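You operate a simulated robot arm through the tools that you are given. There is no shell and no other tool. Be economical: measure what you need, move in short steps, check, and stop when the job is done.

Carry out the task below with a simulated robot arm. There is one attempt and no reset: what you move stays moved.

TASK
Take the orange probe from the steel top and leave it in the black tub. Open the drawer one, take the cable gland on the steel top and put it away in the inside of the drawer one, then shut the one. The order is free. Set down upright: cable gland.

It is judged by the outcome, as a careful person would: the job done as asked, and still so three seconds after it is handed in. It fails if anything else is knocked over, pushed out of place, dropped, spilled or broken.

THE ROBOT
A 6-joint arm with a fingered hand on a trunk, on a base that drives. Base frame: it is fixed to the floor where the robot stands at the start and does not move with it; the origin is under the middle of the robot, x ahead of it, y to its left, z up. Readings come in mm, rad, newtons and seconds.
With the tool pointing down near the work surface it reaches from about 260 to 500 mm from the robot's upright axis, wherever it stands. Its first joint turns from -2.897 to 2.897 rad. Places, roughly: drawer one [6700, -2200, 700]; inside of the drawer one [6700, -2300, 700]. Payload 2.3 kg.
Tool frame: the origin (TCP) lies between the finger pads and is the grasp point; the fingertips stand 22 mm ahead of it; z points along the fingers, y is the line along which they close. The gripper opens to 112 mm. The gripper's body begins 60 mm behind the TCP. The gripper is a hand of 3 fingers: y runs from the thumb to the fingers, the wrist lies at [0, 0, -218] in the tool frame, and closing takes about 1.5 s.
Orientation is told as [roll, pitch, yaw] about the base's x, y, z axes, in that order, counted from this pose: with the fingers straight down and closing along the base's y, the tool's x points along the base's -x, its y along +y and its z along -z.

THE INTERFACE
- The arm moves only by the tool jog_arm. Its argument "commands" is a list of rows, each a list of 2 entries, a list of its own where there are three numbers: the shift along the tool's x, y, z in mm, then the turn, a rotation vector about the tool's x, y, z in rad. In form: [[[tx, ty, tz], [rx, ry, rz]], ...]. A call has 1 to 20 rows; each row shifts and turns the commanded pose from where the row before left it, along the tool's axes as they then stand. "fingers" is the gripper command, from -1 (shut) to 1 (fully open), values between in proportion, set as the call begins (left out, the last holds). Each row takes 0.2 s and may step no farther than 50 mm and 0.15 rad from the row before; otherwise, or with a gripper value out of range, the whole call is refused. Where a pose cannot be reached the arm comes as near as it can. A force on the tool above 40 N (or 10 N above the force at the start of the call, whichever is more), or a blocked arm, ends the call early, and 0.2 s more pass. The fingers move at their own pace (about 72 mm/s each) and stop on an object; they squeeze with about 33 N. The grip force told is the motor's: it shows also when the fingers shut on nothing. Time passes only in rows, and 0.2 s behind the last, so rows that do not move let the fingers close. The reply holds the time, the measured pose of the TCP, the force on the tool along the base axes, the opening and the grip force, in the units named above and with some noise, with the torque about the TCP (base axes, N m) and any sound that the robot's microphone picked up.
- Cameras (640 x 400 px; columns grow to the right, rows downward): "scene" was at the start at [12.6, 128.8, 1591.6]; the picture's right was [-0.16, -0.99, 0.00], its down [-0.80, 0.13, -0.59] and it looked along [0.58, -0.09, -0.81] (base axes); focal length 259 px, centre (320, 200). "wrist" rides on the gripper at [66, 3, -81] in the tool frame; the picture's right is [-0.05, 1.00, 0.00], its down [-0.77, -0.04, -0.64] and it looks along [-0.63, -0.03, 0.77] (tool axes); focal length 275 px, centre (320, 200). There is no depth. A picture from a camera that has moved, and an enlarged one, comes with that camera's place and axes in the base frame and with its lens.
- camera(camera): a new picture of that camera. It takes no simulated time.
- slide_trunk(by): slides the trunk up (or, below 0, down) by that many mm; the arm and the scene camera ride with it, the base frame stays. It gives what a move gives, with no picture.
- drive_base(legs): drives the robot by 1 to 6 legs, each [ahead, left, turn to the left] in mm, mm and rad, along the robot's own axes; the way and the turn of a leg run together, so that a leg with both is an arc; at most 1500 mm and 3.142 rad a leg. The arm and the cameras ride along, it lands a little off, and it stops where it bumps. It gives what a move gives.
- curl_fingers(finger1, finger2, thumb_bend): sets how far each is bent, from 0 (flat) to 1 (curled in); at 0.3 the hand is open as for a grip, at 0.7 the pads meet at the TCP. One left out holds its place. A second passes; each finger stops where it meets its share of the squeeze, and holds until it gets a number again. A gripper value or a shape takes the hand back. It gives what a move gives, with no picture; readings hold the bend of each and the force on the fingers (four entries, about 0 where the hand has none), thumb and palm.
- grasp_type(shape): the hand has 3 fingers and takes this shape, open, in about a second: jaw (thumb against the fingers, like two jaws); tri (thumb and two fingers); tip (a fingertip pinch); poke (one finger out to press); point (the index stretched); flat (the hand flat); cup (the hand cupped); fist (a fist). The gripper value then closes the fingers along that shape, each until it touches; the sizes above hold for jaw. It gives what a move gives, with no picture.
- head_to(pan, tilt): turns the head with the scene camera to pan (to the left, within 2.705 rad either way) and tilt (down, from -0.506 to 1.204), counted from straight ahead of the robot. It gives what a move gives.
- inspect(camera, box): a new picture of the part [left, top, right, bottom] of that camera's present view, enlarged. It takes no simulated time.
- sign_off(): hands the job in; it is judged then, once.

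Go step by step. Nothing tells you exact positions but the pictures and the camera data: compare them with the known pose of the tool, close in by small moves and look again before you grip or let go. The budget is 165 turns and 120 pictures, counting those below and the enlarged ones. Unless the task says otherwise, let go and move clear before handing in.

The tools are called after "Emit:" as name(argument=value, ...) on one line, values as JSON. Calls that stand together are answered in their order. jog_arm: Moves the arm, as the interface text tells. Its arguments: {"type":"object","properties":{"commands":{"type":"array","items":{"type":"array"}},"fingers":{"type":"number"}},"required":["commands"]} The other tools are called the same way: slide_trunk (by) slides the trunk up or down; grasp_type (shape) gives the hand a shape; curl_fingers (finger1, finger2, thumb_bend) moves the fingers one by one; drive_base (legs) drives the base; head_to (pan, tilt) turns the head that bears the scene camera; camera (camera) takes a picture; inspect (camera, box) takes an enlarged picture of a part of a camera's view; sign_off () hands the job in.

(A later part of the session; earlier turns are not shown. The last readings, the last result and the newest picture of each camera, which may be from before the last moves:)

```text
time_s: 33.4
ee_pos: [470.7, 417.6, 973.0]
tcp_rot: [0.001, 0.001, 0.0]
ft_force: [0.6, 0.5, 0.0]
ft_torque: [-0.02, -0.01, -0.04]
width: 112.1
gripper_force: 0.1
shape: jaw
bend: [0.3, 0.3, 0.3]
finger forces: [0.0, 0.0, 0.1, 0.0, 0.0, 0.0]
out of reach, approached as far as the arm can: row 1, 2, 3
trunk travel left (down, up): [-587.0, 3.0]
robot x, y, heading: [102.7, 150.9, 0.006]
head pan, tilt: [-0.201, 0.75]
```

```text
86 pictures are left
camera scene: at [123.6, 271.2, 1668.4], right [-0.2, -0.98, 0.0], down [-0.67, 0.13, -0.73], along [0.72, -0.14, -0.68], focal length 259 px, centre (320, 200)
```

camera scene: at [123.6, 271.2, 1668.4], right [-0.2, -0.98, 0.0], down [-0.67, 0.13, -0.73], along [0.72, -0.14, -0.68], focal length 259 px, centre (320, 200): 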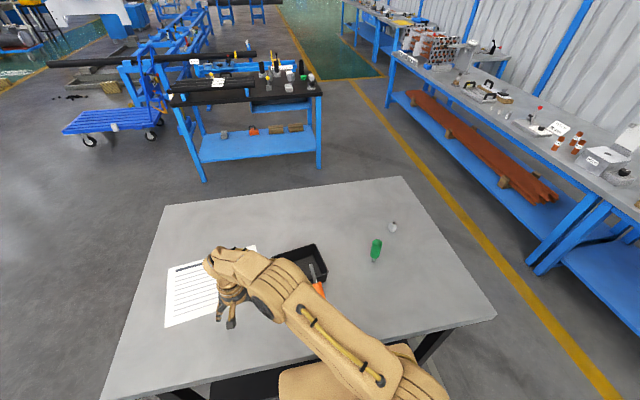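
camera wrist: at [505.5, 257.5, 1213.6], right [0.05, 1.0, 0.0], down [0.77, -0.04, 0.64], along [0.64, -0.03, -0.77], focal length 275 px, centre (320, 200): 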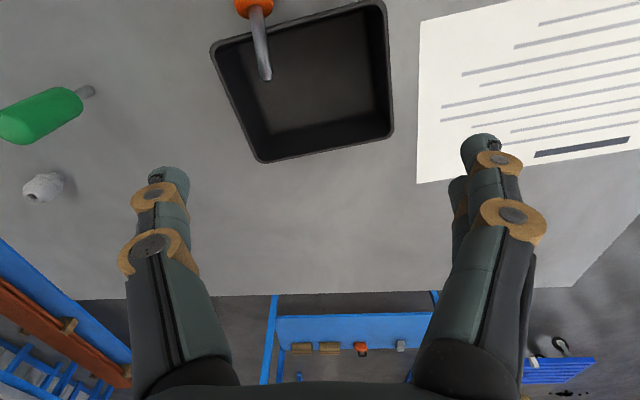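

Unlocked. I'll retract and rise, then look at the tub and probe from a good viewpoint.

Emit:
jog_arm(commands=[[[30, 0, -20], [0, 0, 0]], [[30, 0, -30], [0, 0, 0]], [[10, 0, -40], [0, 0, 0]], [[0, -30, -40], [0, 0, 0]], [[0, -40, -40], [0, 0, 0]], [[0, -40, -20], [0, 0, 0]], [[0, -40, 0], [0, 0, 0]], [[0, 0, 0], [0, 0, 0]]])

Emit:
camera(camera="wrist")

Emit:
inspect(camera="scene", box=[240, 220, 400, 320])

```text
refused: row 5 steps farther than a row can; nothing moved
```

```text
85 pictures are left
camera wrist: at [403.8, 419.3, 1053.0], right [0.05, 1.0, 0.0], down [0.77, -0.04, 0.64], along [0.64, -0.03, -0.77], focal length 275 px, centre (320, 200)
```

wrist: 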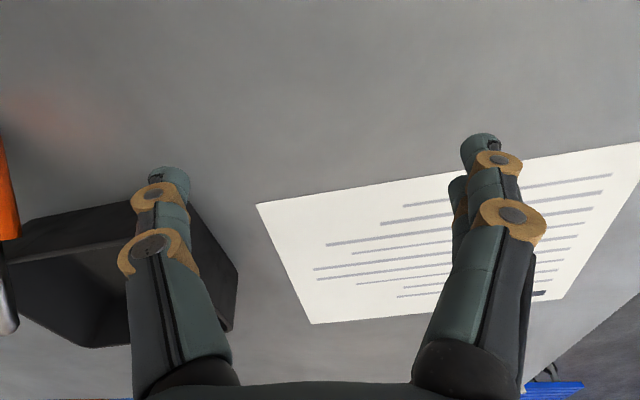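

```text
4.00 times, centred on (320, 270) of scene
camera zoom: at [123.6, 271.2, 1668.4], right [-0.2, -0.98, 0.0], down [-0.67, 0.13, -0.73], along [0.72, -0.14, -0.68], focal length 1037 px, centre (320, -80)
```

zoom: 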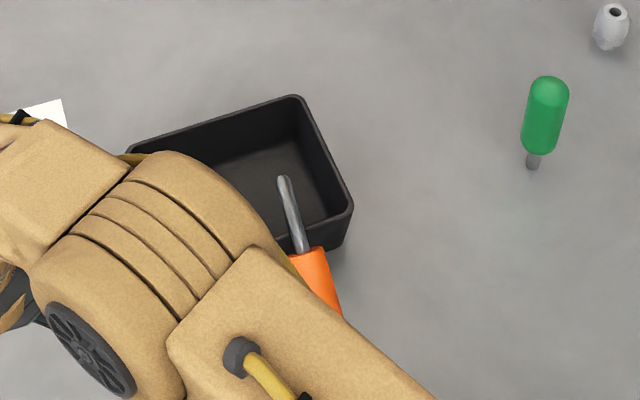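

Emit:
jog_arm(commands=[[[30, 0, -20], [0, 0, 0]], [[30, 0, -30], [0, 0, 0]], [[10, 0, -40], [0, 0, 0]], [[0, -20, -40], [0, 0, 0]], [[0, -30, -35], [0, 0, 0]], [[0, -40, -20], [0, 0, 0]], [[0, -40, 0], [0, 0, 0]], [[0, -30, 0], [0, 0, 0]], [[0, 0, 0], [0, 0, 0]]])

Emit:
camera(camera="wrist")

Emit:
inspect(camera="scene", box=[240, 220, 400, 320])

```text
time_s: 35.4
ee_pos: [400.7, 258.9, 1160.7]
tcp_rot: [0.001, 0.0, 0.002]
ft_force: [-0.3, 0.0, -0.9]
ft_torque: [0.02, -0.02, -0.01]
width: 112.1
gripper_force: 0.0
shape: jaw
bend: [0.3, 0.3, 0.3]
finger forces: [0.0, 0.0, 0.1, 0.1, 0.0, 0.0]
trunk travel left (down, up): [-587.0, 3.0]
robot x, y, heading: [103.2, 145.4, -0.001]
head pan, tilt: [-0.201, 0.75]
```

```text
83 pictures are left
camera wrist: at [333.8, 260.1, 1238.7], right [0.04, 1.0, 0.0], down [0.77, -0.04, 0.64], along [0.64, -0.03, -0.77], focal length 275 px, centre (320, 200)
```

wrist: 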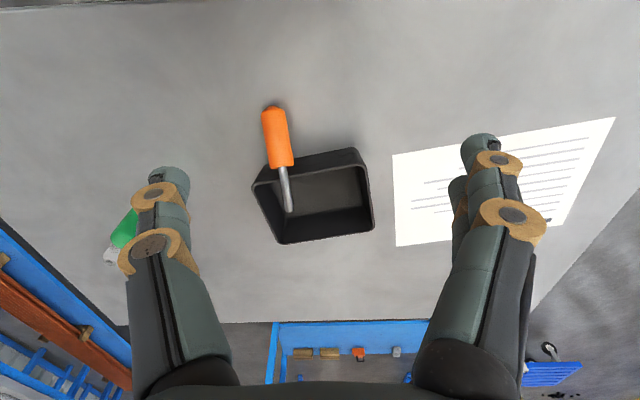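

```text
4.00 times, centred on (320, 270) of scene
camera zoom: at [123.2, 271.5, 1668.3], right [-0.2, -0.98, 0.0], down [-0.67, 0.13, -0.73], along [0.72, -0.14, -0.68], focal length 1037 px, centre (320, -80)
```

zoom: 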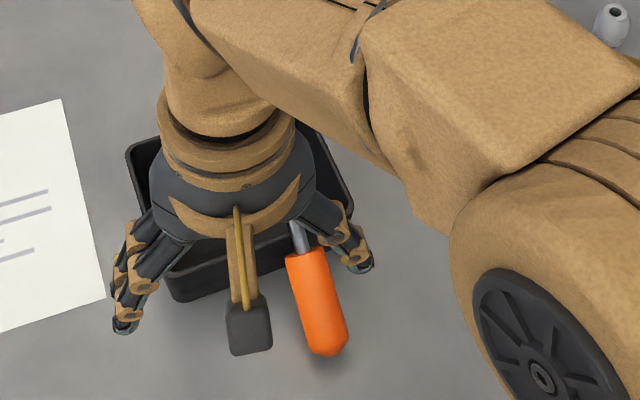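

Emit:
inspect(camera="wrist", box=[220, 90, 400, 250])

```text
2.50 times, centred on (310, 170) of wrist
camera zoom: at [333.8, 260.1, 1238.7], right [0.04, 1.0, 0.0], down [0.77, -0.04, 0.64], along [0.64, -0.03, -0.77], focal length 688 px, centre (345, 275)
```

zoom: 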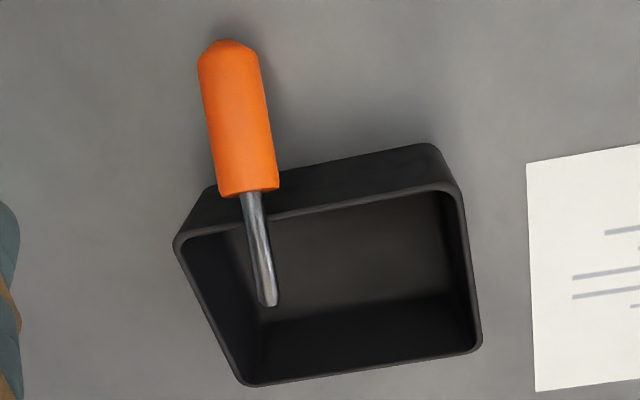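

The probe now leans: handle end on the table near (464, 196), shaft over the tub rim, tip up near (583, 208, 960). I'll regrasp the handle near its end from above.

Emit:
jog_arm(commands=[[[-42, -30, 0], [0, 0, -0.05]], [[-43, -31, 0], [0, 0, -0.05]], [[0, 0, 45], [0, 0, 0]], [[0, 0, 45], [0, 0, 0]], [[0, 0, 45], [0, 0, 0]], [[0, 0, 45], [0, 0, 0]], [[0, 0, 0], [0, 0, 0]]], fingers=0.7)

Emit:
camera(camera="wrist")

Emit:
inspect(camera="scene", box=[240, 240, 400, 340])

```text
refused: row 1 steps farther than a row can; nothing moved
```

```text
80 pictures are left
camera wrist: at [333.8, 260.1, 1238.7], right [0.04, 1.0, 0.0], down [0.77, -0.04, 0.64], along [0.64, -0.03, -0.77], focal length 275 px, centre (320, 200)
```

wrist: 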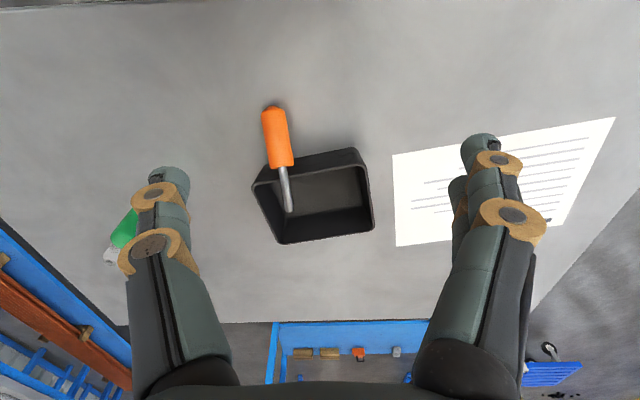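

```text
4.00 times, centred on (320, 290) of scene
camera zoom: at [123.2, 271.5, 1668.3], right [-0.2, -0.98, 0.0], down [-0.67, 0.13, -0.73], along [0.72, -0.14, -0.68], focal length 1037 px, centre (320, -160)
```

zoom: 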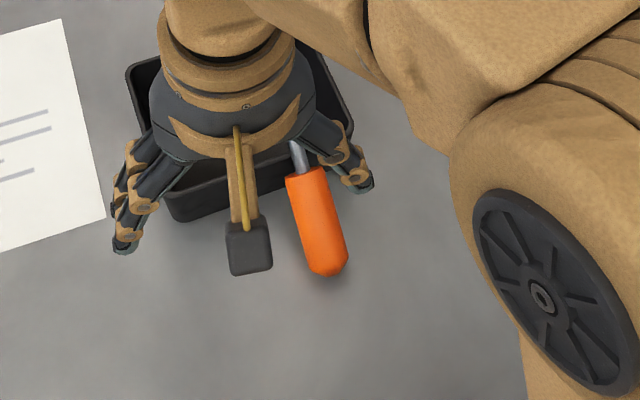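

Emit:
jog_arm(commands=[[[-30, -20, 0], [0, 0, -0.05]], [[-30, -20, 0], [0, 0, -0.05]], [[-25, -21, 0], [0, 0, 0]], [[0, 0, 45], [0, 0, 0]], [[0, 0, 45], [0, 0, 0]], [[0, 0, 45], [0, 0, 0]], [[0, 0, 45], [0, 0, 0]], [[0, 0, 0], [0, 0, 0]]], fingers=0.7)

Emit:
camera(camera="wrist")

Emit:
inspect(camera="scene", box=[240, 240, 400, 340])

```text
time_s: 37.2
ee_pos: [487.2, 198.7, 981.7]
tcp_rot: [0.0, -0.002, 0.102]
ft_force: [-0.7, 0.0, 0.7]
ft_torque: [-0.01, -0.01, 0.0]
width: 95.5
gripper_force: 0.1
shape: jaw
bend: [0.54, 0.54, 0.5]
finger forces: [0.0, 0.0, 0.1, 0.0, 0.0, 0.0]
trunk travel left (down, up): [-587.0, 3.0]
robot x, y, heading: [99.1, 147.4, -0.0]
head pan, tilt: [-0.201, 0.75]
```

```text
78 pictures are left
camera wrist: at [419.9, 194.2, 1059.6], right [-0.05, 1.0, 0.0], down [0.77, 0.04, 0.64], along [0.64, 0.04, -0.77], focal length 275 px, centre (320, 200)
```

wrist: 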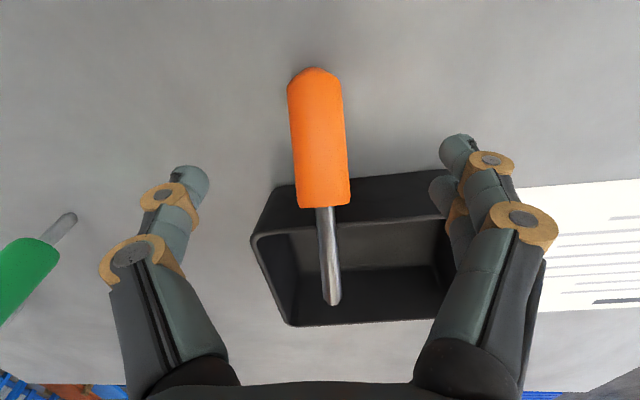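

```text
4.00 times, centred on (320, 290) of scene
camera zoom: at [122.9, 270.8, 1668.4], right [-0.2, -0.98, 0.0], down [-0.67, 0.13, -0.73], along [0.72, -0.14, -0.68], focal length 1037 px, centre (320, -160)
```

zoom: 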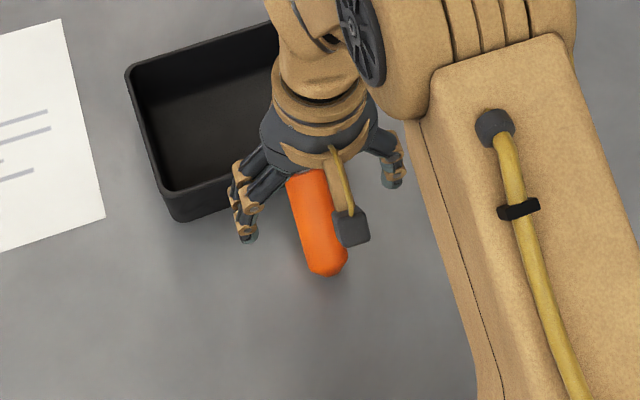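

Aligned with the handle. Descending to about z 908.

Emit:
jog_arm(commands=[[[0, -1, 30], [0, 0, 0]], [[0, 0, 25], [0, 0, 0]], [[0, 0, 10], [0, 0, 0]], [[0, 0, 8], [0, 0, 0]], [[0, 0, 0], [0, 0, 0]]])

Emit:
camera(camera="wrist")

```text
time_s: 38.4
ee_pos: [486.5, 199.2, 906.9]
tcp_rot: [0.002, 0.0, 0.1]
ft_force: [-0.2, 0.2, -0.1]
ft_torque: [0.01, -0.03, -0.01]
width: 95.3
gripper_force: 0.1
shape: jaw
bend: [0.54, 0.54, 0.5]
finger forces: [0.0, 0.0, 0.0, 0.0, 0.1, 0.0]
trunk travel left (down, up): [-587.0, 3.0]
robot x, y, heading: [102.0, 149.1, 0.005]
head pan, tilt: [-0.201, 0.75]
```

```text
76 pictures are left
camera wrist: at [419.4, 194.0, 985.9], right [-0.05, 1.0, 0.0], down [0.77, 0.04, 0.64], along [0.64, 0.04, -0.77], focal length 275 px, centre (320, 200)
```

wrist: 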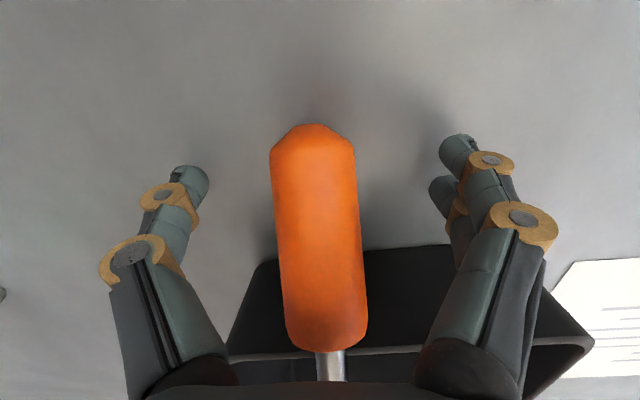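

Emit:
jog_arm(commands=[[[0, 0, 0], [0, 0, 0]], [[0, 0, 0], [0, 0, 0]], [[0, 0, 0], [0, 0, 0]], [[0, 0, 0], [0, 0, 0]], [[0, 0, 0], [0, 0, 0]], [[0, 0, 0], [0, 0, 0]], [[0, 0, 0], [0, 0, 0]], [[0, 0, 0], [0, 0, 0]]], fingers=-1)

Emit:
camera(camera="wrist")

```text
time_s: 40.2
ee_pos: [486.8, 197.7, 907.5]
tcp_rot: [0.002, -0.001, 0.101]
ft_force: [-0.8, -0.4, -1.2]
ft_torque: [0.01, -0.05, 0.0]
width: 0.0
gripper_force: 33.3
shape: jaw
bend: [0.73, 0.69, 0.76]
finger forces: [0.0, 0.2, 0.1, 0.0, 0.9, 0.2]
trunk travel left (down, up): [-587.0, 3.0]
robot x, y, heading: [99.7, 148.3, 0.003]
head pan, tilt: [-0.201, 0.75]
```

```text
75 pictures are left
camera wrist: at [419.5, 194.0, 986.0], right [-0.05, 1.0, 0.0], down [0.77, 0.04, 0.64], along [0.64, 0.04, -0.77], focal length 275 px, centre (320, 200)
```

wrist: 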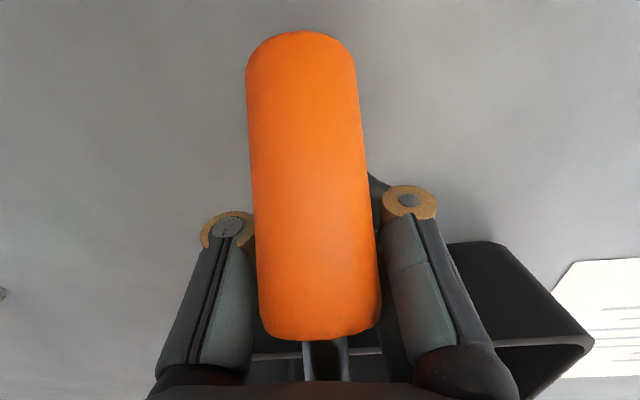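

The fingers closed beneath the handle and it rode up. Let me look from the head camera.

Emit:
inspect(camera="scene", box=[240, 240, 400, 340])

Emit:
head_to(pan=0.9, tilt=1.0)

Emit:
camera(camera="scene")

```text
4.00 times, centred on (320, 290) of scene
camera zoom: at [123.4, 271.0, 1668.4], right [-0.2, -0.98, 0.0], down [-0.67, 0.13, -0.73], along [0.72, -0.14, -0.68], focal length 1037 px, centre (320, -160)
```

zoom: 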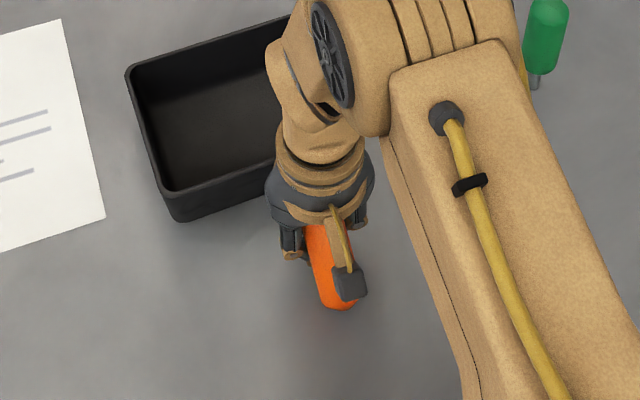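

```text
time_s: 41.6
ee_pos: [486.1, 199.4, 907.0]
tcp_rot: [0.002, -0.002, 0.101]
ft_force: [-0.5, -0.6, -0.6]
ft_torque: [0.02, 0.0, 0.04]
width: 0.0
gripper_force: 32.9
shape: jaw
bend: [0.73, 0.69, 0.76]
finger forces: [0.0, 0.2, 0.1, 0.1, 1.0, 0.2]
trunk travel left (down, up): [-587.0, 3.0]
robot x, y, heading: [102.5, 144.7, 0.008]
head pan, tilt: [0.901, 1.0]
```

```text
73 pictures are left
camera scene: at [85.3, 342.0, 1649.3], right [0.79, -0.62, 0.0], down [-0.52, -0.66, -0.54], along [0.33, 0.42, -0.84], focal length 259 px, centre (320, 200)
```

scene: 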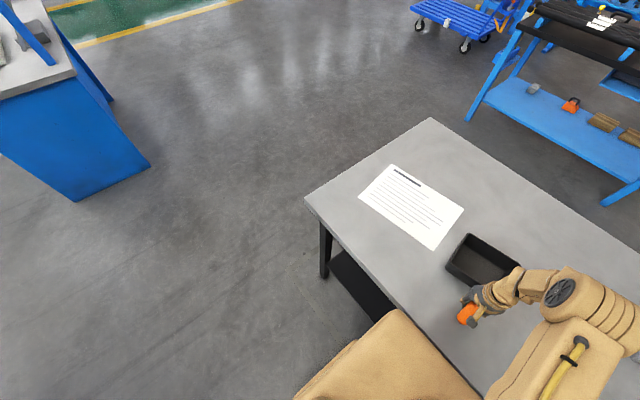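

Emit:
inspect(camera="scene", box=[430, 230, 530, 330])

```text
4.00 times, centred on (480, 280) of scene
camera zoom: at [85.3, 342.0, 1649.3], right [0.79, -0.62, 0.0], down [-0.52, -0.66, -0.54], along [0.33, 0.42, -0.84], focal length 1037 px, centre (-320, -120)
```

zoom: 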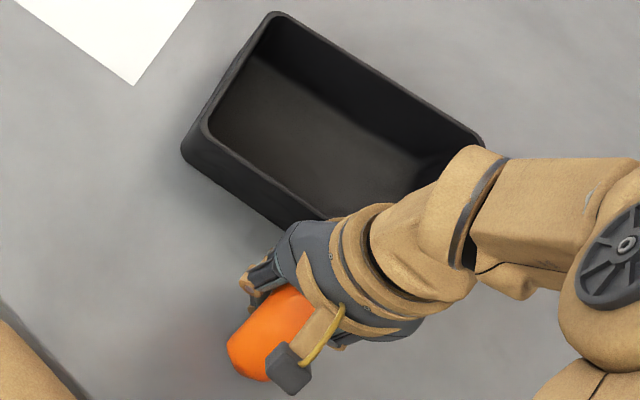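

The handle is cradled on top of the closed fingers, not gripped. I'll open partway so it settles gently on the table inside the finger cage, then look.

Emit:
jog_arm(commands=[[[0, 0, 0], [0, 0, 0]], [[0, 0, 0], [0, 0, 0]], [[0, 0, 0], [0, 0, 0]], [[0, 0, 0], [0, 0, 0]], [[0, 0, 0], [0, 0, 0]]], fingers=0.3)

Emit:
camera(camera="wrist")

Emit:
inspect(camera="scene", box=[430, 230, 530, 330])

```text
time_s: 42.8
ee_pos: [487.4, 198.7, 906.5]
tcp_rot: [0.002, -0.001, 0.102]
ft_force: [0.7, 0.2, 0.5]
ft_torque: [0.04, 0.0, 0.04]
width: 72.6
gripper_force: 0.0
shape: jaw
bend: [0.7, 0.7, 0.67]
finger forces: [0.0, 0.0, 0.1, 0.0, 0.1, 0.1]
trunk travel left (down, up): [-587.0, 3.0]
robot x, y, heading: [103.8, 148.3, -0.001]
head pan, tilt: [0.901, 1.0]
```

```text
71 pictures are left
camera wrist: at [419.5, 194.0, 986.0], right [-0.05, 1.0, 0.0], down [0.77, 0.04, 0.64], along [0.64, 0.04, -0.77], focal length 275 px, centre (320, 200)
```

wrist: 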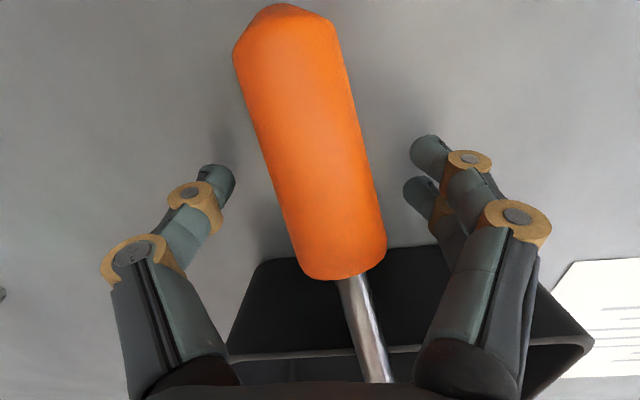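

```text
4.00 times, centred on (480, 280) of scene
camera zoom: at [85.1, 342.0, 1649.3], right [0.79, -0.62, 0.0], down [-0.52, -0.66, -0.54], along [0.33, 0.42, -0.84], focal length 1037 px, centre (-320, -120)
```

zoom: 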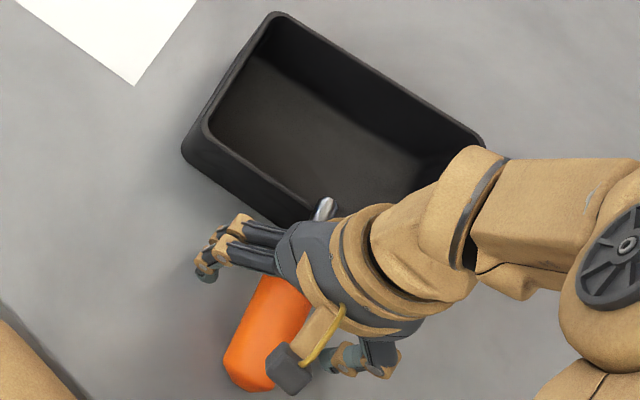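

The probe settled with its handle end near (428, 187) and shaft still on the rim. I'll rise so the fingertips sit level with the handle's centre and align the yaw with it.

Emit:
jog_arm(commands=[[[0, 0, -12], [0, 0, 0]], [[0, 0, -11], [0, 0, 0]], [[5, 2, 0], [0, 0, -0.14]], [[0, 0, 0], [0, 0, 0]]])

Emit:
camera(camera="wrist")

```text
time_s: 43.8
ee_pos: [480.1, 200.5, 929.8]
tcp_rot: [0.003, 0.0, 0.241]
ft_force: [-0.9, 0.0, -0.7]
ft_torque: [0.01, 0.02, 0.0]
width: 72.4
gripper_force: 0.1
shape: jaw
bend: [0.7, 0.7, 0.67]
finger forces: [0.1, 0.0, 0.0, 0.0, 0.0, 0.0]
trunk travel left (down, up): [-587.0, 3.0]
robot x, y, heading: [100.8, 149.5, 0.005]
head pan, tilt: [0.901, 1.0]
```

```text
69 pictures are left
camera wrist: at [415.3, 186.8, 1009.4], right [-0.19, 0.98, 0.0], down [0.76, 0.15, 0.64], along [0.62, 0.12, -0.77], focal length 275 px, centre (320, 200)
```

wrist: 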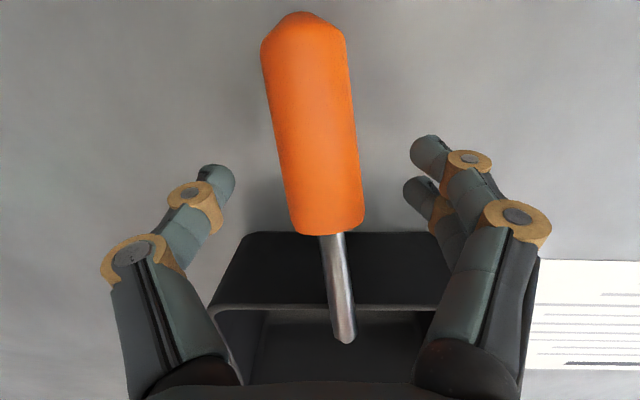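

Emit:
jog_arm(commands=[[[0, 0, -3], [0, 0, 0]], [[0, 0, 0], [0, 0, 0]], [[0, 0, 0], [0, 0, 0]], [[0, 0, 0], [0, 0, 0]], [[0, 0, 0], [0, 0, 0]]], fingers=-0.2)

Emit:
camera(camera="wrist")

```text
time_s: 45.0
ee_pos: [481.9, 201.1, 933.8]
tcp_rot: [0.002, -0.002, 0.24]
ft_force: [-0.5, 0.0, -0.5]
ft_torque: [0.01, -0.01, -0.01]
width: 45.5
gripper_force: 0.1
shape: jaw
bend: [0.73, 0.73, 0.7]
finger forces: [0.0, 0.0, 0.0, 0.0, 0.1, 0.1]
trunk travel left (down, up): [-587.0, 3.0]
robot x, y, heading: [102.7, 146.1, 0.003]
head pan, tilt: [0.901, 1.0]
```

```text
68 pictures are left
camera wrist: at [416.4, 186.9, 1012.3], right [-0.19, 0.98, 0.0], down [0.76, 0.15, 0.64], along [0.62, 0.12, -0.77], focal length 275 px, centre (320, 200)
```

wrist: 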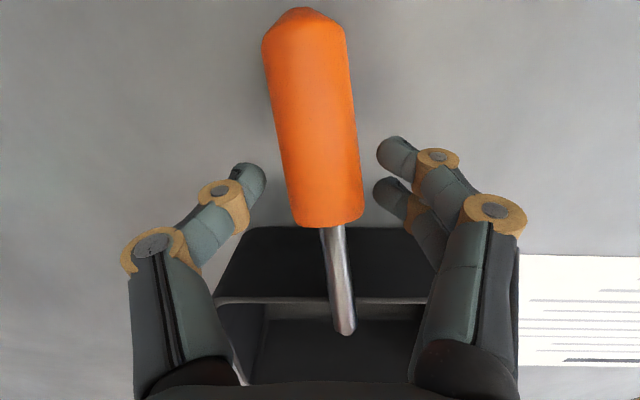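

Emit:
jog_arm(commands=[[[0, 0, 0], [0, 0, 0]], [[0, 0, 0], [0, 0, 0]], [[0, 0, 0], [0, 0, 0]], [[0, 0, 0], [0, 0, 0]]], fingers=-0.65)

Emit:
camera(camera="wrist")

```text
time_s: 46.0
ee_pos: [482.3, 201.3, 932.6]
tcp_rot: [0.003, -0.001, 0.242]
ft_force: [-0.1, 0.6, 0.5]
ft_torque: [-0.05, 0.04, 0.0]
width: 24.5
gripper_force: 33.0
shape: jaw
bend: [0.74, 0.73, 0.7]
finger forces: [14.7, 15.0, 0.1, 0.0, 29.5, 0.0]
trunk travel left (down, up): [-587.0, 3.0]
robot x, y, heading: [104.7, 149.8, 0.0]
head pan, tilt: [0.901, 1.0]
```

```text
67 pictures are left
camera wrist: at [416.3, 186.8, 1012.4], right [-0.19, 0.98, 0.0], down [0.76, 0.15, 0.64], along [0.62, 0.12, -0.77], focal length 275 px, centre (320, 200)
```

wrist: 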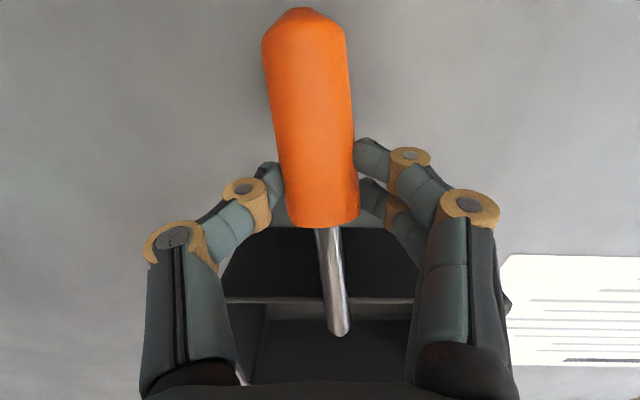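

A firm grip on the handle now. I'll lift slowly and check the hold.

Emit:
jog_arm(commands=[[[0, 0, -10], [0, 0, 0]], [[0, 0, -20], [0, 0, 0]], [[0, 0, -30], [0, 0, 0]], [[0, 0, 0], [0, 0, 0]]], fingers=-1)

Emit:
camera(camera="wrist")

```text
time_s: 47.0
ee_pos: [485.1, 201.9, 991.6]
tcp_rot: [0.004, 0.0, 0.241]
ft_force: [0.0, 0.2, -2.1]
ft_torque: [-0.01, 0.0, 0.05]
width: 24.4
gripper_force: 32.7
shape: jaw
bend: [0.74, 0.73, 0.7]
finger forces: [13.9, 14.9, 0.0, 0.0, 28.5, 0.1]
trunk travel left (down, up): [-587.0, 3.0]
robot x, y, heading: [104.1, 146.2, -0.001]
head pan, tilt: [0.901, 1.0]
```

```text
66 pictures are left
camera wrist: at [419.1, 187.2, 1070.5], right [-0.19, 0.98, 0.0], down [0.76, 0.15, 0.64], along [0.62, 0.12, -0.77], focal length 275 px, centre (320, 200)
```

wrist: 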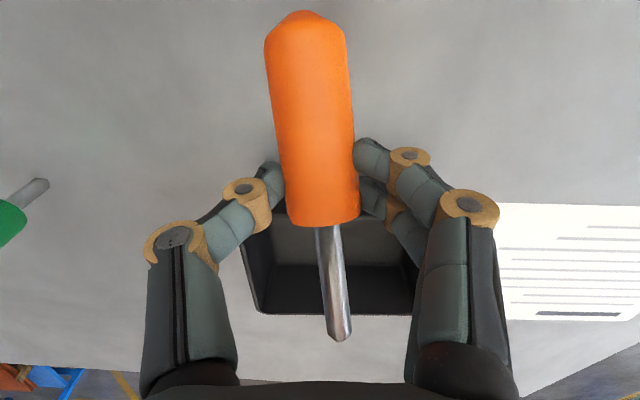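

Held firmly. I'll lift further, then carry it over the tub, tipping the hand slightly forward (fingers ahead) to gain reach and raise the shaft.

Emit:
jog_arm(commands=[[[0, 0, -25], [0, 0, 0]], [[0, 0, -25], [0, 0, 0]], [[-33, 4, 0], [0, 0, 0.03]], [[-33, 4, 0], [0, 0, 0.03]], [[0, 0, 0], [0, -0.1, 0]], [[0, 0, 0], [0, -0.1, 0]], [[-30, 4, 6], [0, 0, 0]], [[-28, 3, 6], [0, 0, 0]], [[0, 0, 0], [0, 0, 0]]])

Emit:
camera(camera="wrist")

Emit:
head_to(pan=0.2, tilt=0.9)

Emit:
inspect(camera="scene", box=[260, 160, 420, 260])

```text
time_s: 49.0
ee_pos: [600.9, 242.5, 1042.7]
tcp_rot: [0.001, -0.2, 0.18]
ft_force: [-0.1, -0.1, -1.2]
ft_torque: [-0.01, 0.0, 0.05]
width: 24.4
gripper_force: 33.3
shape: jaw
bend: [0.74, 0.73, 0.7]
finger forces: [13.9, 14.8, 0.0, 0.0, 28.6, 0.0]
trunk travel left (down, up): [-587.0, 3.0]
robot x, y, heading: [102.1, 145.9, 0.004]
head pan, tilt: [0.901, 1.0]
```

```text
65 pictures are left
camera wrist: at [519.8, 229.4, 1106.6], right [-0.13, 0.99, 0.01], down [0.62, 0.08, 0.78], along [0.77, 0.11, -0.63], focal length 275 px, centre (320, 200)
```

wrist: 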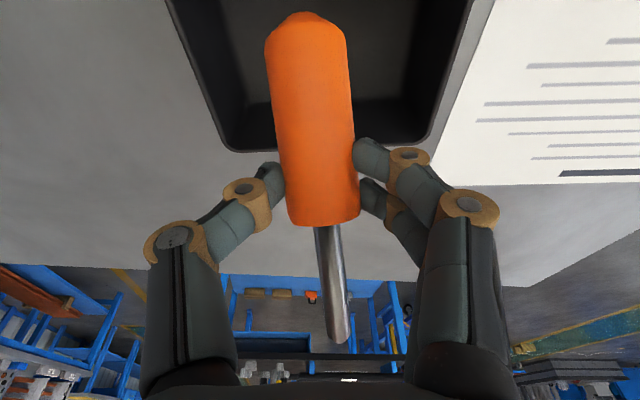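

```text
time_s: 50.0
ee_pos: [600.5, 243.4, 1042.6]
tcp_rot: [0.002, -0.2, 0.179]
ft_force: [-0.4, 0.8, -0.9]
ft_torque: [-0.01, -0.01, 0.01]
width: 24.5
gripper_force: 33.0
shape: jaw
bend: [0.74, 0.73, 0.7]
finger forces: [13.8, 14.8, 0.0, 0.0, 28.5, 0.0]
trunk travel left (down, up): [-587.0, 3.0]
robot x, y, heading: [101.1, 146.9, 0.006]
head pan, tilt: [0.201, 0.901]
```

```text
4.00 times, centred on (340, 210) of scene
camera zoom: at [116.1, 302.7, 1656.5], right [0.2, -0.98, 0.0], down [-0.77, -0.16, -0.62], along [0.61, 0.13, -0.78], focal length 1037 px, centre (240, 160)
```

zoom: 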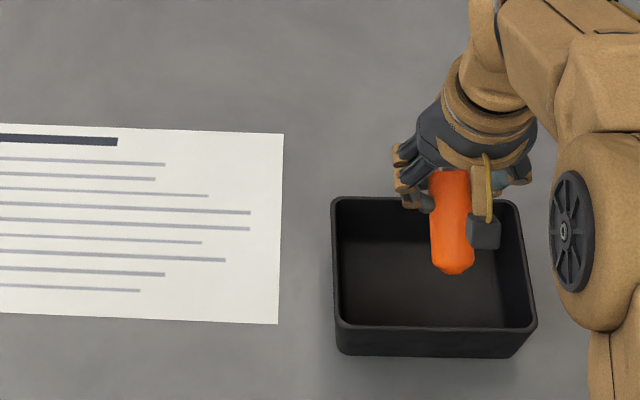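

The handle end is around (563, 230, 982) with the shaft rising ~40° forward. I'll shift forward ~20 mm and left ~10 mm so it clears the near wall, then lower.

Emit:
jog_arm(commands=[[[-21, 6.3, 4.3], [0, 0, 0]], [[0, 0, 0], [0, 0, 0]], [[6, 0, 29.4], [0, 0, 0]], [[5, 0, 24.5], [0, 0, 0]], [[0, 0, 0], [0, 0, 0]]])

Emit:
camera(camera="wrist")

Emit:
inspect(camera="scene", box=[260, 160, 420, 260])

```text
time_s: 51.2
ee_pos: [618.8, 252.6, 990.1]
tcp_rot: [0.002, -0.202, 0.18]
ft_force: [0.8, -0.7, -0.9]
ft_torque: [0.0, -0.01, 0.01]
width: 24.4
gripper_force: 33.0
shape: jaw
bend: [0.74, 0.73, 0.7]
finger forces: [13.9, 14.9, 0.0, 0.0, 28.6, 0.0]
trunk travel left (down, up): [-587.0, 3.0]
robot x, y, heading: [101.2, 142.4, 0.005]
head pan, tilt: [0.201, 0.901]
```

```text
63 pictures are left
camera wrist: at [538.4, 239.8, 1054.3], right [-0.13, 0.99, 0.01], down [0.63, 0.08, 0.78], along [0.77, 0.11, -0.63], focal length 275 px, centre (320, 200)
```

wrist: 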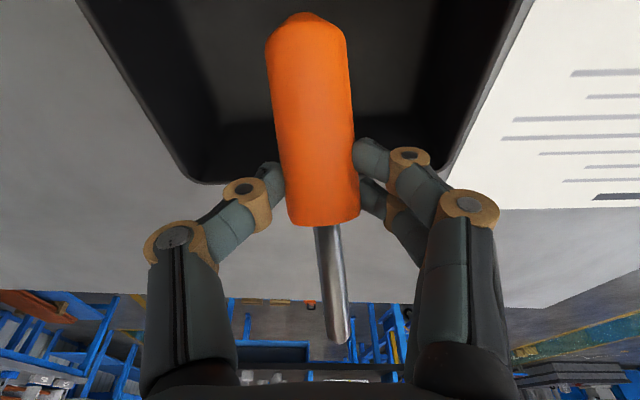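

```text
4.00 times, centred on (340, 210) of scene
camera zoom: at [116.0, 302.6, 1656.5], right [0.2, -0.98, 0.0], down [-0.77, -0.16, -0.62], along [0.61, 0.13, -0.78], focal length 1037 px, centre (240, 160)
```

zoom: 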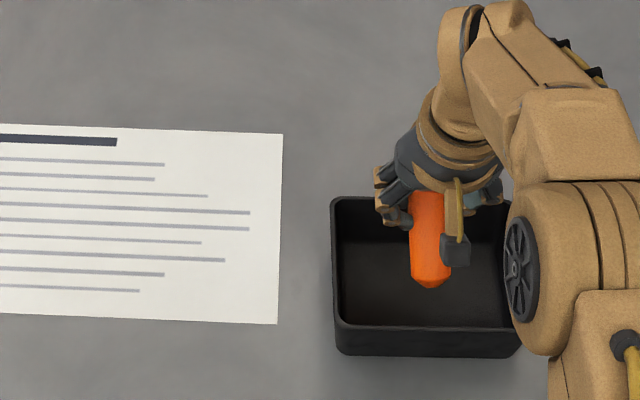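

Handle is well inside the tub's outline. Lowering the rest with force watch.

Emit:
jog_arm(commands=[[[3, 0, 14.7], [0, 0, 0]], [[1.6, 0, 7.8], [0, 0, 0]], [[0, 0, 0], [0, 0, 0]]])

Emit:
jog_arm(commands=[[[0.6, 0, 2.9], [0, 0, 0]], [[0, 0, 0], [0, 0, 0]]])

Emit:
jog_arm(commands=[[[0.6, 0, 2.9], [0, 0, 0]], [[0, 0, 0], [0, 0, 0]]])

Emit:
inspect(camera="scene", box=[260, 160, 420, 260])

```text
time_s: 52.0
ee_pos: [622.3, 252.8, 964.3]
tcp_rot: [0.002, -0.2, 0.179]
ft_force: [-0.2, 0.4, -1.3]
ft_torque: [-0.01, -0.01, 0.04]
width: 24.2
gripper_force: 32.7
shape: jaw
bend: [0.74, 0.73, 0.7]
finger forces: [13.7, 14.8, 0.0, 0.1, 28.4, 0.0]
trunk travel left (down, up): [-587.0, 3.0]
robot x, y, heading: [101.5, 147.7, 0.002]
head pan, tilt: [0.201, 0.901]
```

```text
time_s: 52.6
ee_pos: [620.0, 250.8, 962.1]
tcp_rot: [0.003, -0.2, 0.181]
ft_force: [-0.3, 0.0, 0.1]
ft_torque: [0.0, 0.0, 0.05]
width: 24.4
gripper_force: 32.8
shape: jaw
bend: [0.74, 0.73, 0.7]
finger forces: [13.8, 14.8, 0.0, 0.0, 28.6, 0.0]
trunk travel left (down, up): [-587.0, 3.0]
robot x, y, heading: [104.7, 148.6, 0.01]
head pan, tilt: [0.201, 0.901]
```

```text
time_s: 53.2
ee_pos: [620.5, 251.8, 958.9]
tcp_rot: [0.002, -0.2, 0.179]
ft_force: [-0.4, 0.3, -0.2]
ft_torque: [0.01, -0.01, -0.02]
width: 24.2
gripper_force: 32.8
shape: jaw
bend: [0.74, 0.73, 0.7]
finger forces: [13.8, 14.9, 0.1, 0.0, 28.5, 0.1]
trunk travel left (down, up): [-587.0, 3.0]
robot x, y, heading: [104.7, 147.9, 0.006]
head pan, tilt: [0.201, 0.901]
```

```text
4.00 times, centred on (340, 210) of scene
camera zoom: at [116.1, 302.6, 1656.5], right [0.2, -0.98, 0.0], down [-0.77, -0.16, -0.62], along [0.61, 0.13, -0.78], focal length 1037 px, centre (240, 160)
```

zoom: 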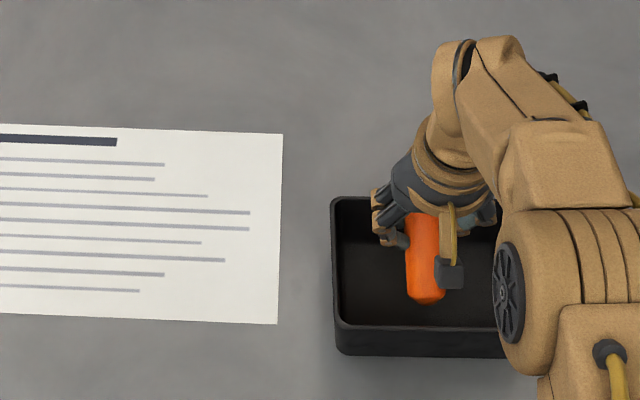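

Emit:
jog_arm(commands=[[[0.6, 0, 2.9], [0, 0, 0]], [[0, 0, 0], [0, 0, 0]]])

Emit:
jog_arm(commands=[[[0.5, 0, 2.5], [0, 0, 0]], [[0, 0, 0], [0, 0, 0]]])

Emit:
jog_arm(commands=[[[0.5, 0, 2.5], [0, 0, 0]], [[0, 0, 0], [0, 0, 0]]])

Emit:
jog_arm(commands=[[[0.5, 0, 2.5], [0, 0, 0]], [[0, 0, 0], [0, 0, 0]]])

```text
time_s: 53.8
ee_pos: [622.6, 251.9, 956.3]
tcp_rot: [0.003, -0.201, 0.18]
ft_force: [-0.4, 0.6, -0.8]
ft_torque: [-0.01, 0.01, 0.03]
width: 24.0
gripper_force: 32.6
shape: jaw
bend: [0.74, 0.73, 0.7]
finger forces: [13.8, 14.9, 0.0, 0.1, 28.5, 0.1]
trunk travel left (down, up): [-587.0, 3.0]
robot x, y, heading: [99.1, 146.7, 0.005]
head pan, tilt: [0.201, 0.901]
```

```text
time_s: 54.4
ee_pos: [621.8, 251.4, 953.8]
tcp_rot: [0.002, -0.2, 0.178]
ft_force: [-0.2, -0.3, -1.1]
ft_torque: [0.04, 0.0, -0.02]
width: 24.0
gripper_force: 33.1
shape: jaw
bend: [0.74, 0.73, 0.7]
finger forces: [13.8, 14.8, 0.1, 0.1, 28.6, 0.1]
trunk travel left (down, up): [-587.0, 3.0]
robot x, y, heading: [102.2, 147.2, 0.007]
head pan, tilt: [0.201, 0.901]
```

```text
time_s: 55.0
ee_pos: [621.9, 251.5, 951.6]
tcp_rot: [0.002, -0.2, 0.18]
ft_force: [-0.5, -0.3, -1.3]
ft_torque: [0.0, -0.02, -0.03]
width: 24.5
gripper_force: 32.5
shape: jaw
bend: [0.74, 0.73, 0.7]
finger forces: [13.8, 14.8, 0.1, 0.1, 28.6, 0.1]
trunk travel left (down, up): [-587.0, 3.0]
robot x, y, heading: [102.7, 145.5, -0.002]
head pan, tilt: [0.201, 0.901]
```

```text
time_s: 55.6
ee_pos: [621.9, 250.9, 949.6]
tcp_rot: [0.002, -0.199, 0.181]
ft_force: [1.0, -0.2, 0.8]
ft_torque: [-0.01, 0.0, -0.03]
width: 24.3
gripper_force: 32.7
shape: jaw
bend: [0.74, 0.73, 0.7]
finger forces: [14.4, 15.1, 0.0, 0.0, 28.9, 0.1]
trunk travel left (down, up): [-587.0, 3.0]
robot x, y, heading: [99.9, 147.6, 0.004]
head pan, tilt: [0.201, 0.901]
```

Slight load change suggests first contact. One more small step, then look.

Emit:
jog_arm(commands=[[[0.4, 0, 1.5], [0, 0, 0]], [[0, 0, 0], [0, 0, 0]]])

Emit:
camera(camera="wrist")

Emit:
inspect(camera="scene", box=[300, 180, 420, 260])

```text
time_s: 56.2
ee_pos: [621.8, 252.2, 948.2]
tcp_rot: [0.004, -0.2, 0.18]
ft_force: [2.2, 0.8, 3.2]
ft_torque: [-0.04, 0.0, 0.02]
width: 24.4
gripper_force: 32.5
shape: jaw
bend: [0.74, 0.73, 0.7]
finger forces: [15.3, 15.4, 0.1, 0.1, 30.0, 0.1]
trunk travel left (down, up): [-587.0, 3.0]
robot x, y, heading: [104.1, 144.6, 0.006]
head pan, tilt: [0.201, 0.901]
```

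```text
60 pictures are left
camera wrist: at [540.8, 239.5, 1011.7], right [-0.13, 0.99, 0.01], down [0.63, 0.08, 0.78], along [0.77, 0.11, -0.63], focal length 275 px, centre (320, 200)
```

wrist: 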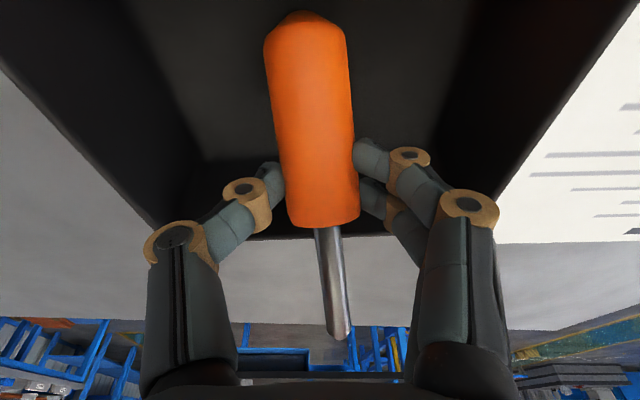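

```text
5.00 times, centred on (360, 220) of scene
camera zoom: at [115.9, 302.5, 1656.5], right [0.2, -0.98, 0.0], down [-0.77, -0.16, -0.62], along [0.61, 0.13, -0.78], focal length 1296 px, centre (120, 100)
```

zoom: 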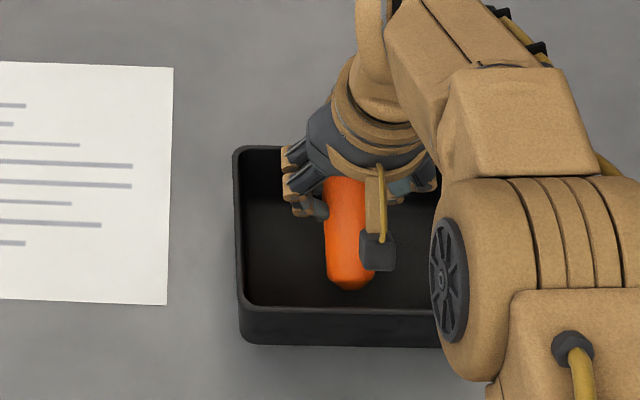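

Handle end rests on the tub floor, shaft above the far rim. Opening gently.

Emit:
jog_arm(commands=[[[0, 0, 0], [0, 0, 0]], [[0, 0, 0], [0, 0, 0]], [[0, 0, 0], [0, 0, 0]], [[0, 0, 0], [0, 0, 0]], [[0, 0, 0], [0, 0, 0]]], fingers=0.1)

Emit:
camera(camera="wrist")

Emit:
inspect(camera="scene", box=[300, 180, 420, 260])

```text
time_s: 57.4
ee_pos: [622.0, 251.7, 947.1]
tcp_rot: [0.0, -0.201, 0.18]
ft_force: [-0.2, -0.2, -1.3]
ft_torque: [-0.03, -0.02, -0.02]
width: 60.9
gripper_force: 0.1
shape: jaw
bend: [0.72, 0.72, 0.7]
finger forces: [0.0, 0.1, 0.0, 0.0, 0.1, 0.0]
trunk travel left (down, up): [-587.0, 3.0]
robot x, y, heading: [104.0, 146.9, 0.0]
head pan, tilt: [0.201, 0.901]
```

```text
58 pictures are left
camera wrist: at [540.8, 239.5, 1011.6], right [-0.13, 0.99, 0.01], down [0.63, 0.08, 0.78], along [0.77, 0.11, -0.63], focal length 275 px, centre (320, 200)
```

wrist: 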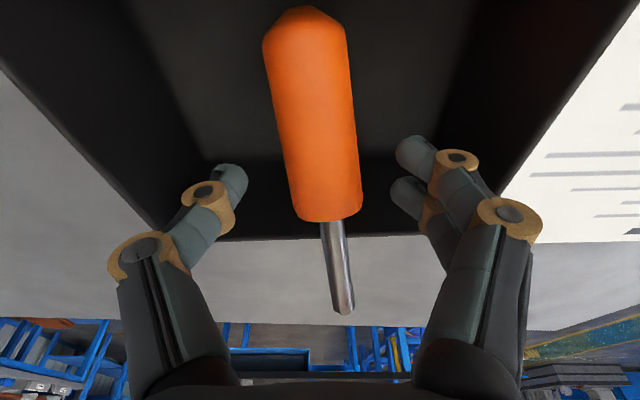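

```text
5.00 times, centred on (360, 220) of scene
camera zoom: at [115.9, 302.6, 1656.5], right [0.2, -0.98, 0.0], down [-0.77, -0.16, -0.62], along [0.61, 0.13, -0.78], focal length 1296 px, centre (120, 100)
```

zoom: 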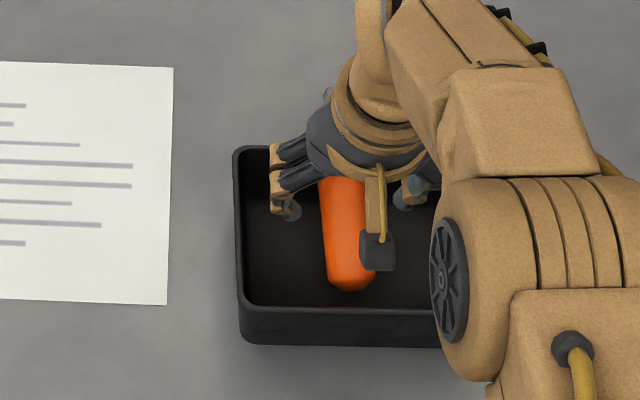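

It settled: handle in the tub, shaft on the far rim. Backing away up and rearward.

Emit:
jog_arm(commands=[[[0, 0, -25], [0, 0, 0]], [[0, 0, -35], [0, 0, 0]], [[10, 0, -35], [0, 0.1, 0]], [[30, 0, -30], [0, 0.1, 0]], [[40, 0, -25], [0, 0, 0.1]], [[40, -20, -10], [0, 0, 0.08]], [[40, -20, -10], [0, 0, 0]], [[0, 0, 0], [0, 0, 0]]])

Emit:
camera(camera="wrist")

Emit:
camera(camera="scene")

```text
time_s: 59.2
ee_pos: [441.0, 192.8, 1111.1]
tcp_rot: [0.003, 0.001, -0.001]
ft_force: [-0.7, -0.2, 0.6]
ft_torque: [0.01, 0.05, -0.01]
width: 60.9
gripper_force: 0.1
shape: jaw
bend: [0.72, 0.72, 0.7]
finger forces: [0.0, 0.0, 0.1, 0.1, 0.0, 0.0]
trunk travel left (down, up): [-587.0, 3.0]
robot x, y, heading: [102.5, 144.2, 0.005]
head pan, tilt: [0.201, 0.901]
```

```text
56 pictures are left
camera wrist: at [375.2, 194.9, 1189.7], right [0.05, 1.0, 0.0], down [0.77, -0.04, 0.64], along [0.64, -0.03, -0.77], focal length 275 px, centre (320, 200)
```

wrist: 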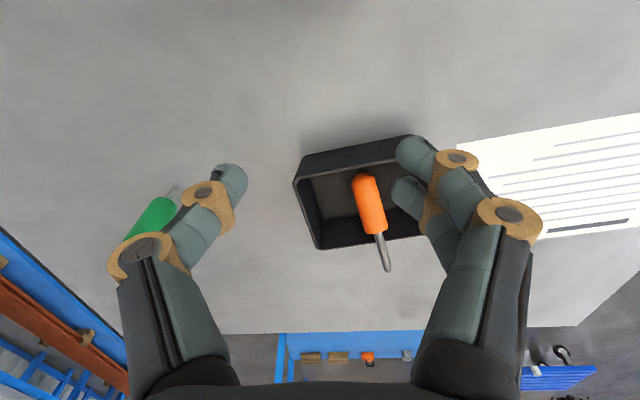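

```text
55 pictures are left
camera scene: at [117.1, 302.9, 1656.4], right [0.2, -0.98, 0.0], down [-0.77, -0.16, -0.62], along [0.61, 0.13, -0.78], focal length 259 px, centre (320, 200)
```

scene: 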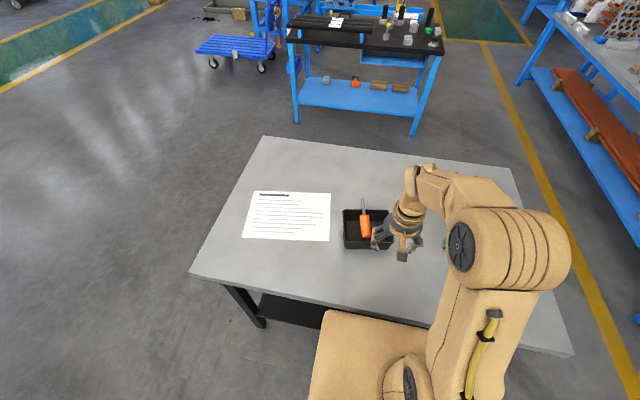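

The orange probe rests in the tub. Now I'll drive around to the table's right side to reach the gland at about (722, -138).

Emit:
jog_arm(commands=[[[30, 0, -30], [0, 0, 0]], [[20, -20, -30], [0, 0, 0]], [[0, 0, 0], [0, 0, 0]]], fingers=1)

Emit:
drive_base(legs=[[-400, 0, 0], [0, -900, 0], [1020, 0, 0], [0, 0, 1.57]])

Emit:
head_to(pan=0.0, tilt=0.8)

Emit:
camera(camera="scene")

Emit:
camera(camera="wrist")

```text
time_s: 60.0
ee_pos: [393.2, 170.1, 1168.2]
tcp_rot: [0.0, -0.002, 0.003]
ft_force: [-0.3, -0.5, 0.0]
ft_torque: [0.02, -0.01, 0.01]
width: 111.9
gripper_force: 0.1
shape: jaw
bend: [0.3, 0.3, 0.3]
finger forces: [0.0, 0.0, 0.0, 0.0, 0.0, 0.0]
trunk travel left (down, up): [-587.0, 3.0]
robot x, y, heading: [105.4, 145.3, 0.006]
head pan, tilt: [0.201, 0.901]
```

```text
time_s: 75.4
ee_pos: [666.3, -453.5, 1168.5]
tcp_rot: [0.002, 0.002, 1.554]
ft_force: [0.8, -0.2, -0.1]
ft_torque: [0.03, 0.01, -0.03]
width: 111.8
gripper_force: 0.0
shape: jaw
bend: [0.3, 0.3, 0.3]
finger forces: [0.1, 0.0, 0.1, 0.0, 0.0, 0.0]
trunk travel left (down, up): [-587.0, 3.0]
robot x, y, heading: [685.4, -748.1, 1.556]
head pan, tilt: [0.201, 0.901]
```

```text
time_s: 76.1
ee_pos: [666.4, -454.6, 1169.3]
tcp_rot: [0.002, 0.0, 1.553]
ft_force: [-0.3, 0.4, 0.4]
ft_torque: [0.01, 0.03, -0.01]
width: 111.9
gripper_force: 0.1
shape: jaw
bend: [0.3, 0.3, 0.3]
finger forces: [0.0, 0.1, 0.0, 0.1, 0.0, 0.1]
trunk travel left (down, up): [-587.0, 3.0]
robot x, y, heading: [685.6, -746.7, 1.555]
head pan, tilt: [0.0, 0.799]
```

```text
54 pictures are left
camera scene: at [544.1, -723.8, 1664.4], right [1.0, -0.01, 0.0], down [-0.01, -0.72, -0.7], along [0.01, 0.7, -0.72], focal length 259 px, centre (320, 200)
```

scene: 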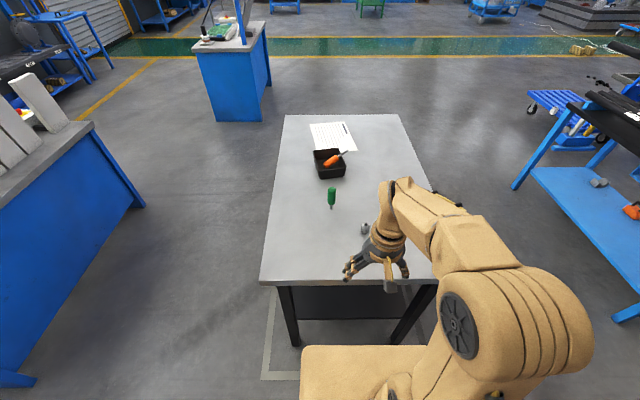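

```text
53 pictures are left
camera wrist: at [661.1, -521.4, 1247.5], right [-1.0, 0.06, 0.0], down [0.05, 0.77, 0.64], along [0.04, 0.63, -0.77], focal length 275 px, centre (320, 200)
```

wrist: 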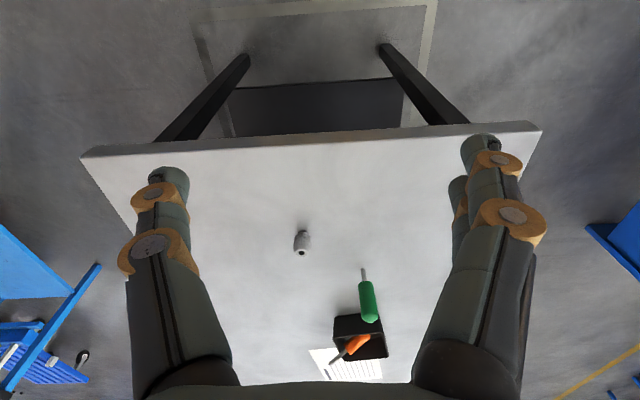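

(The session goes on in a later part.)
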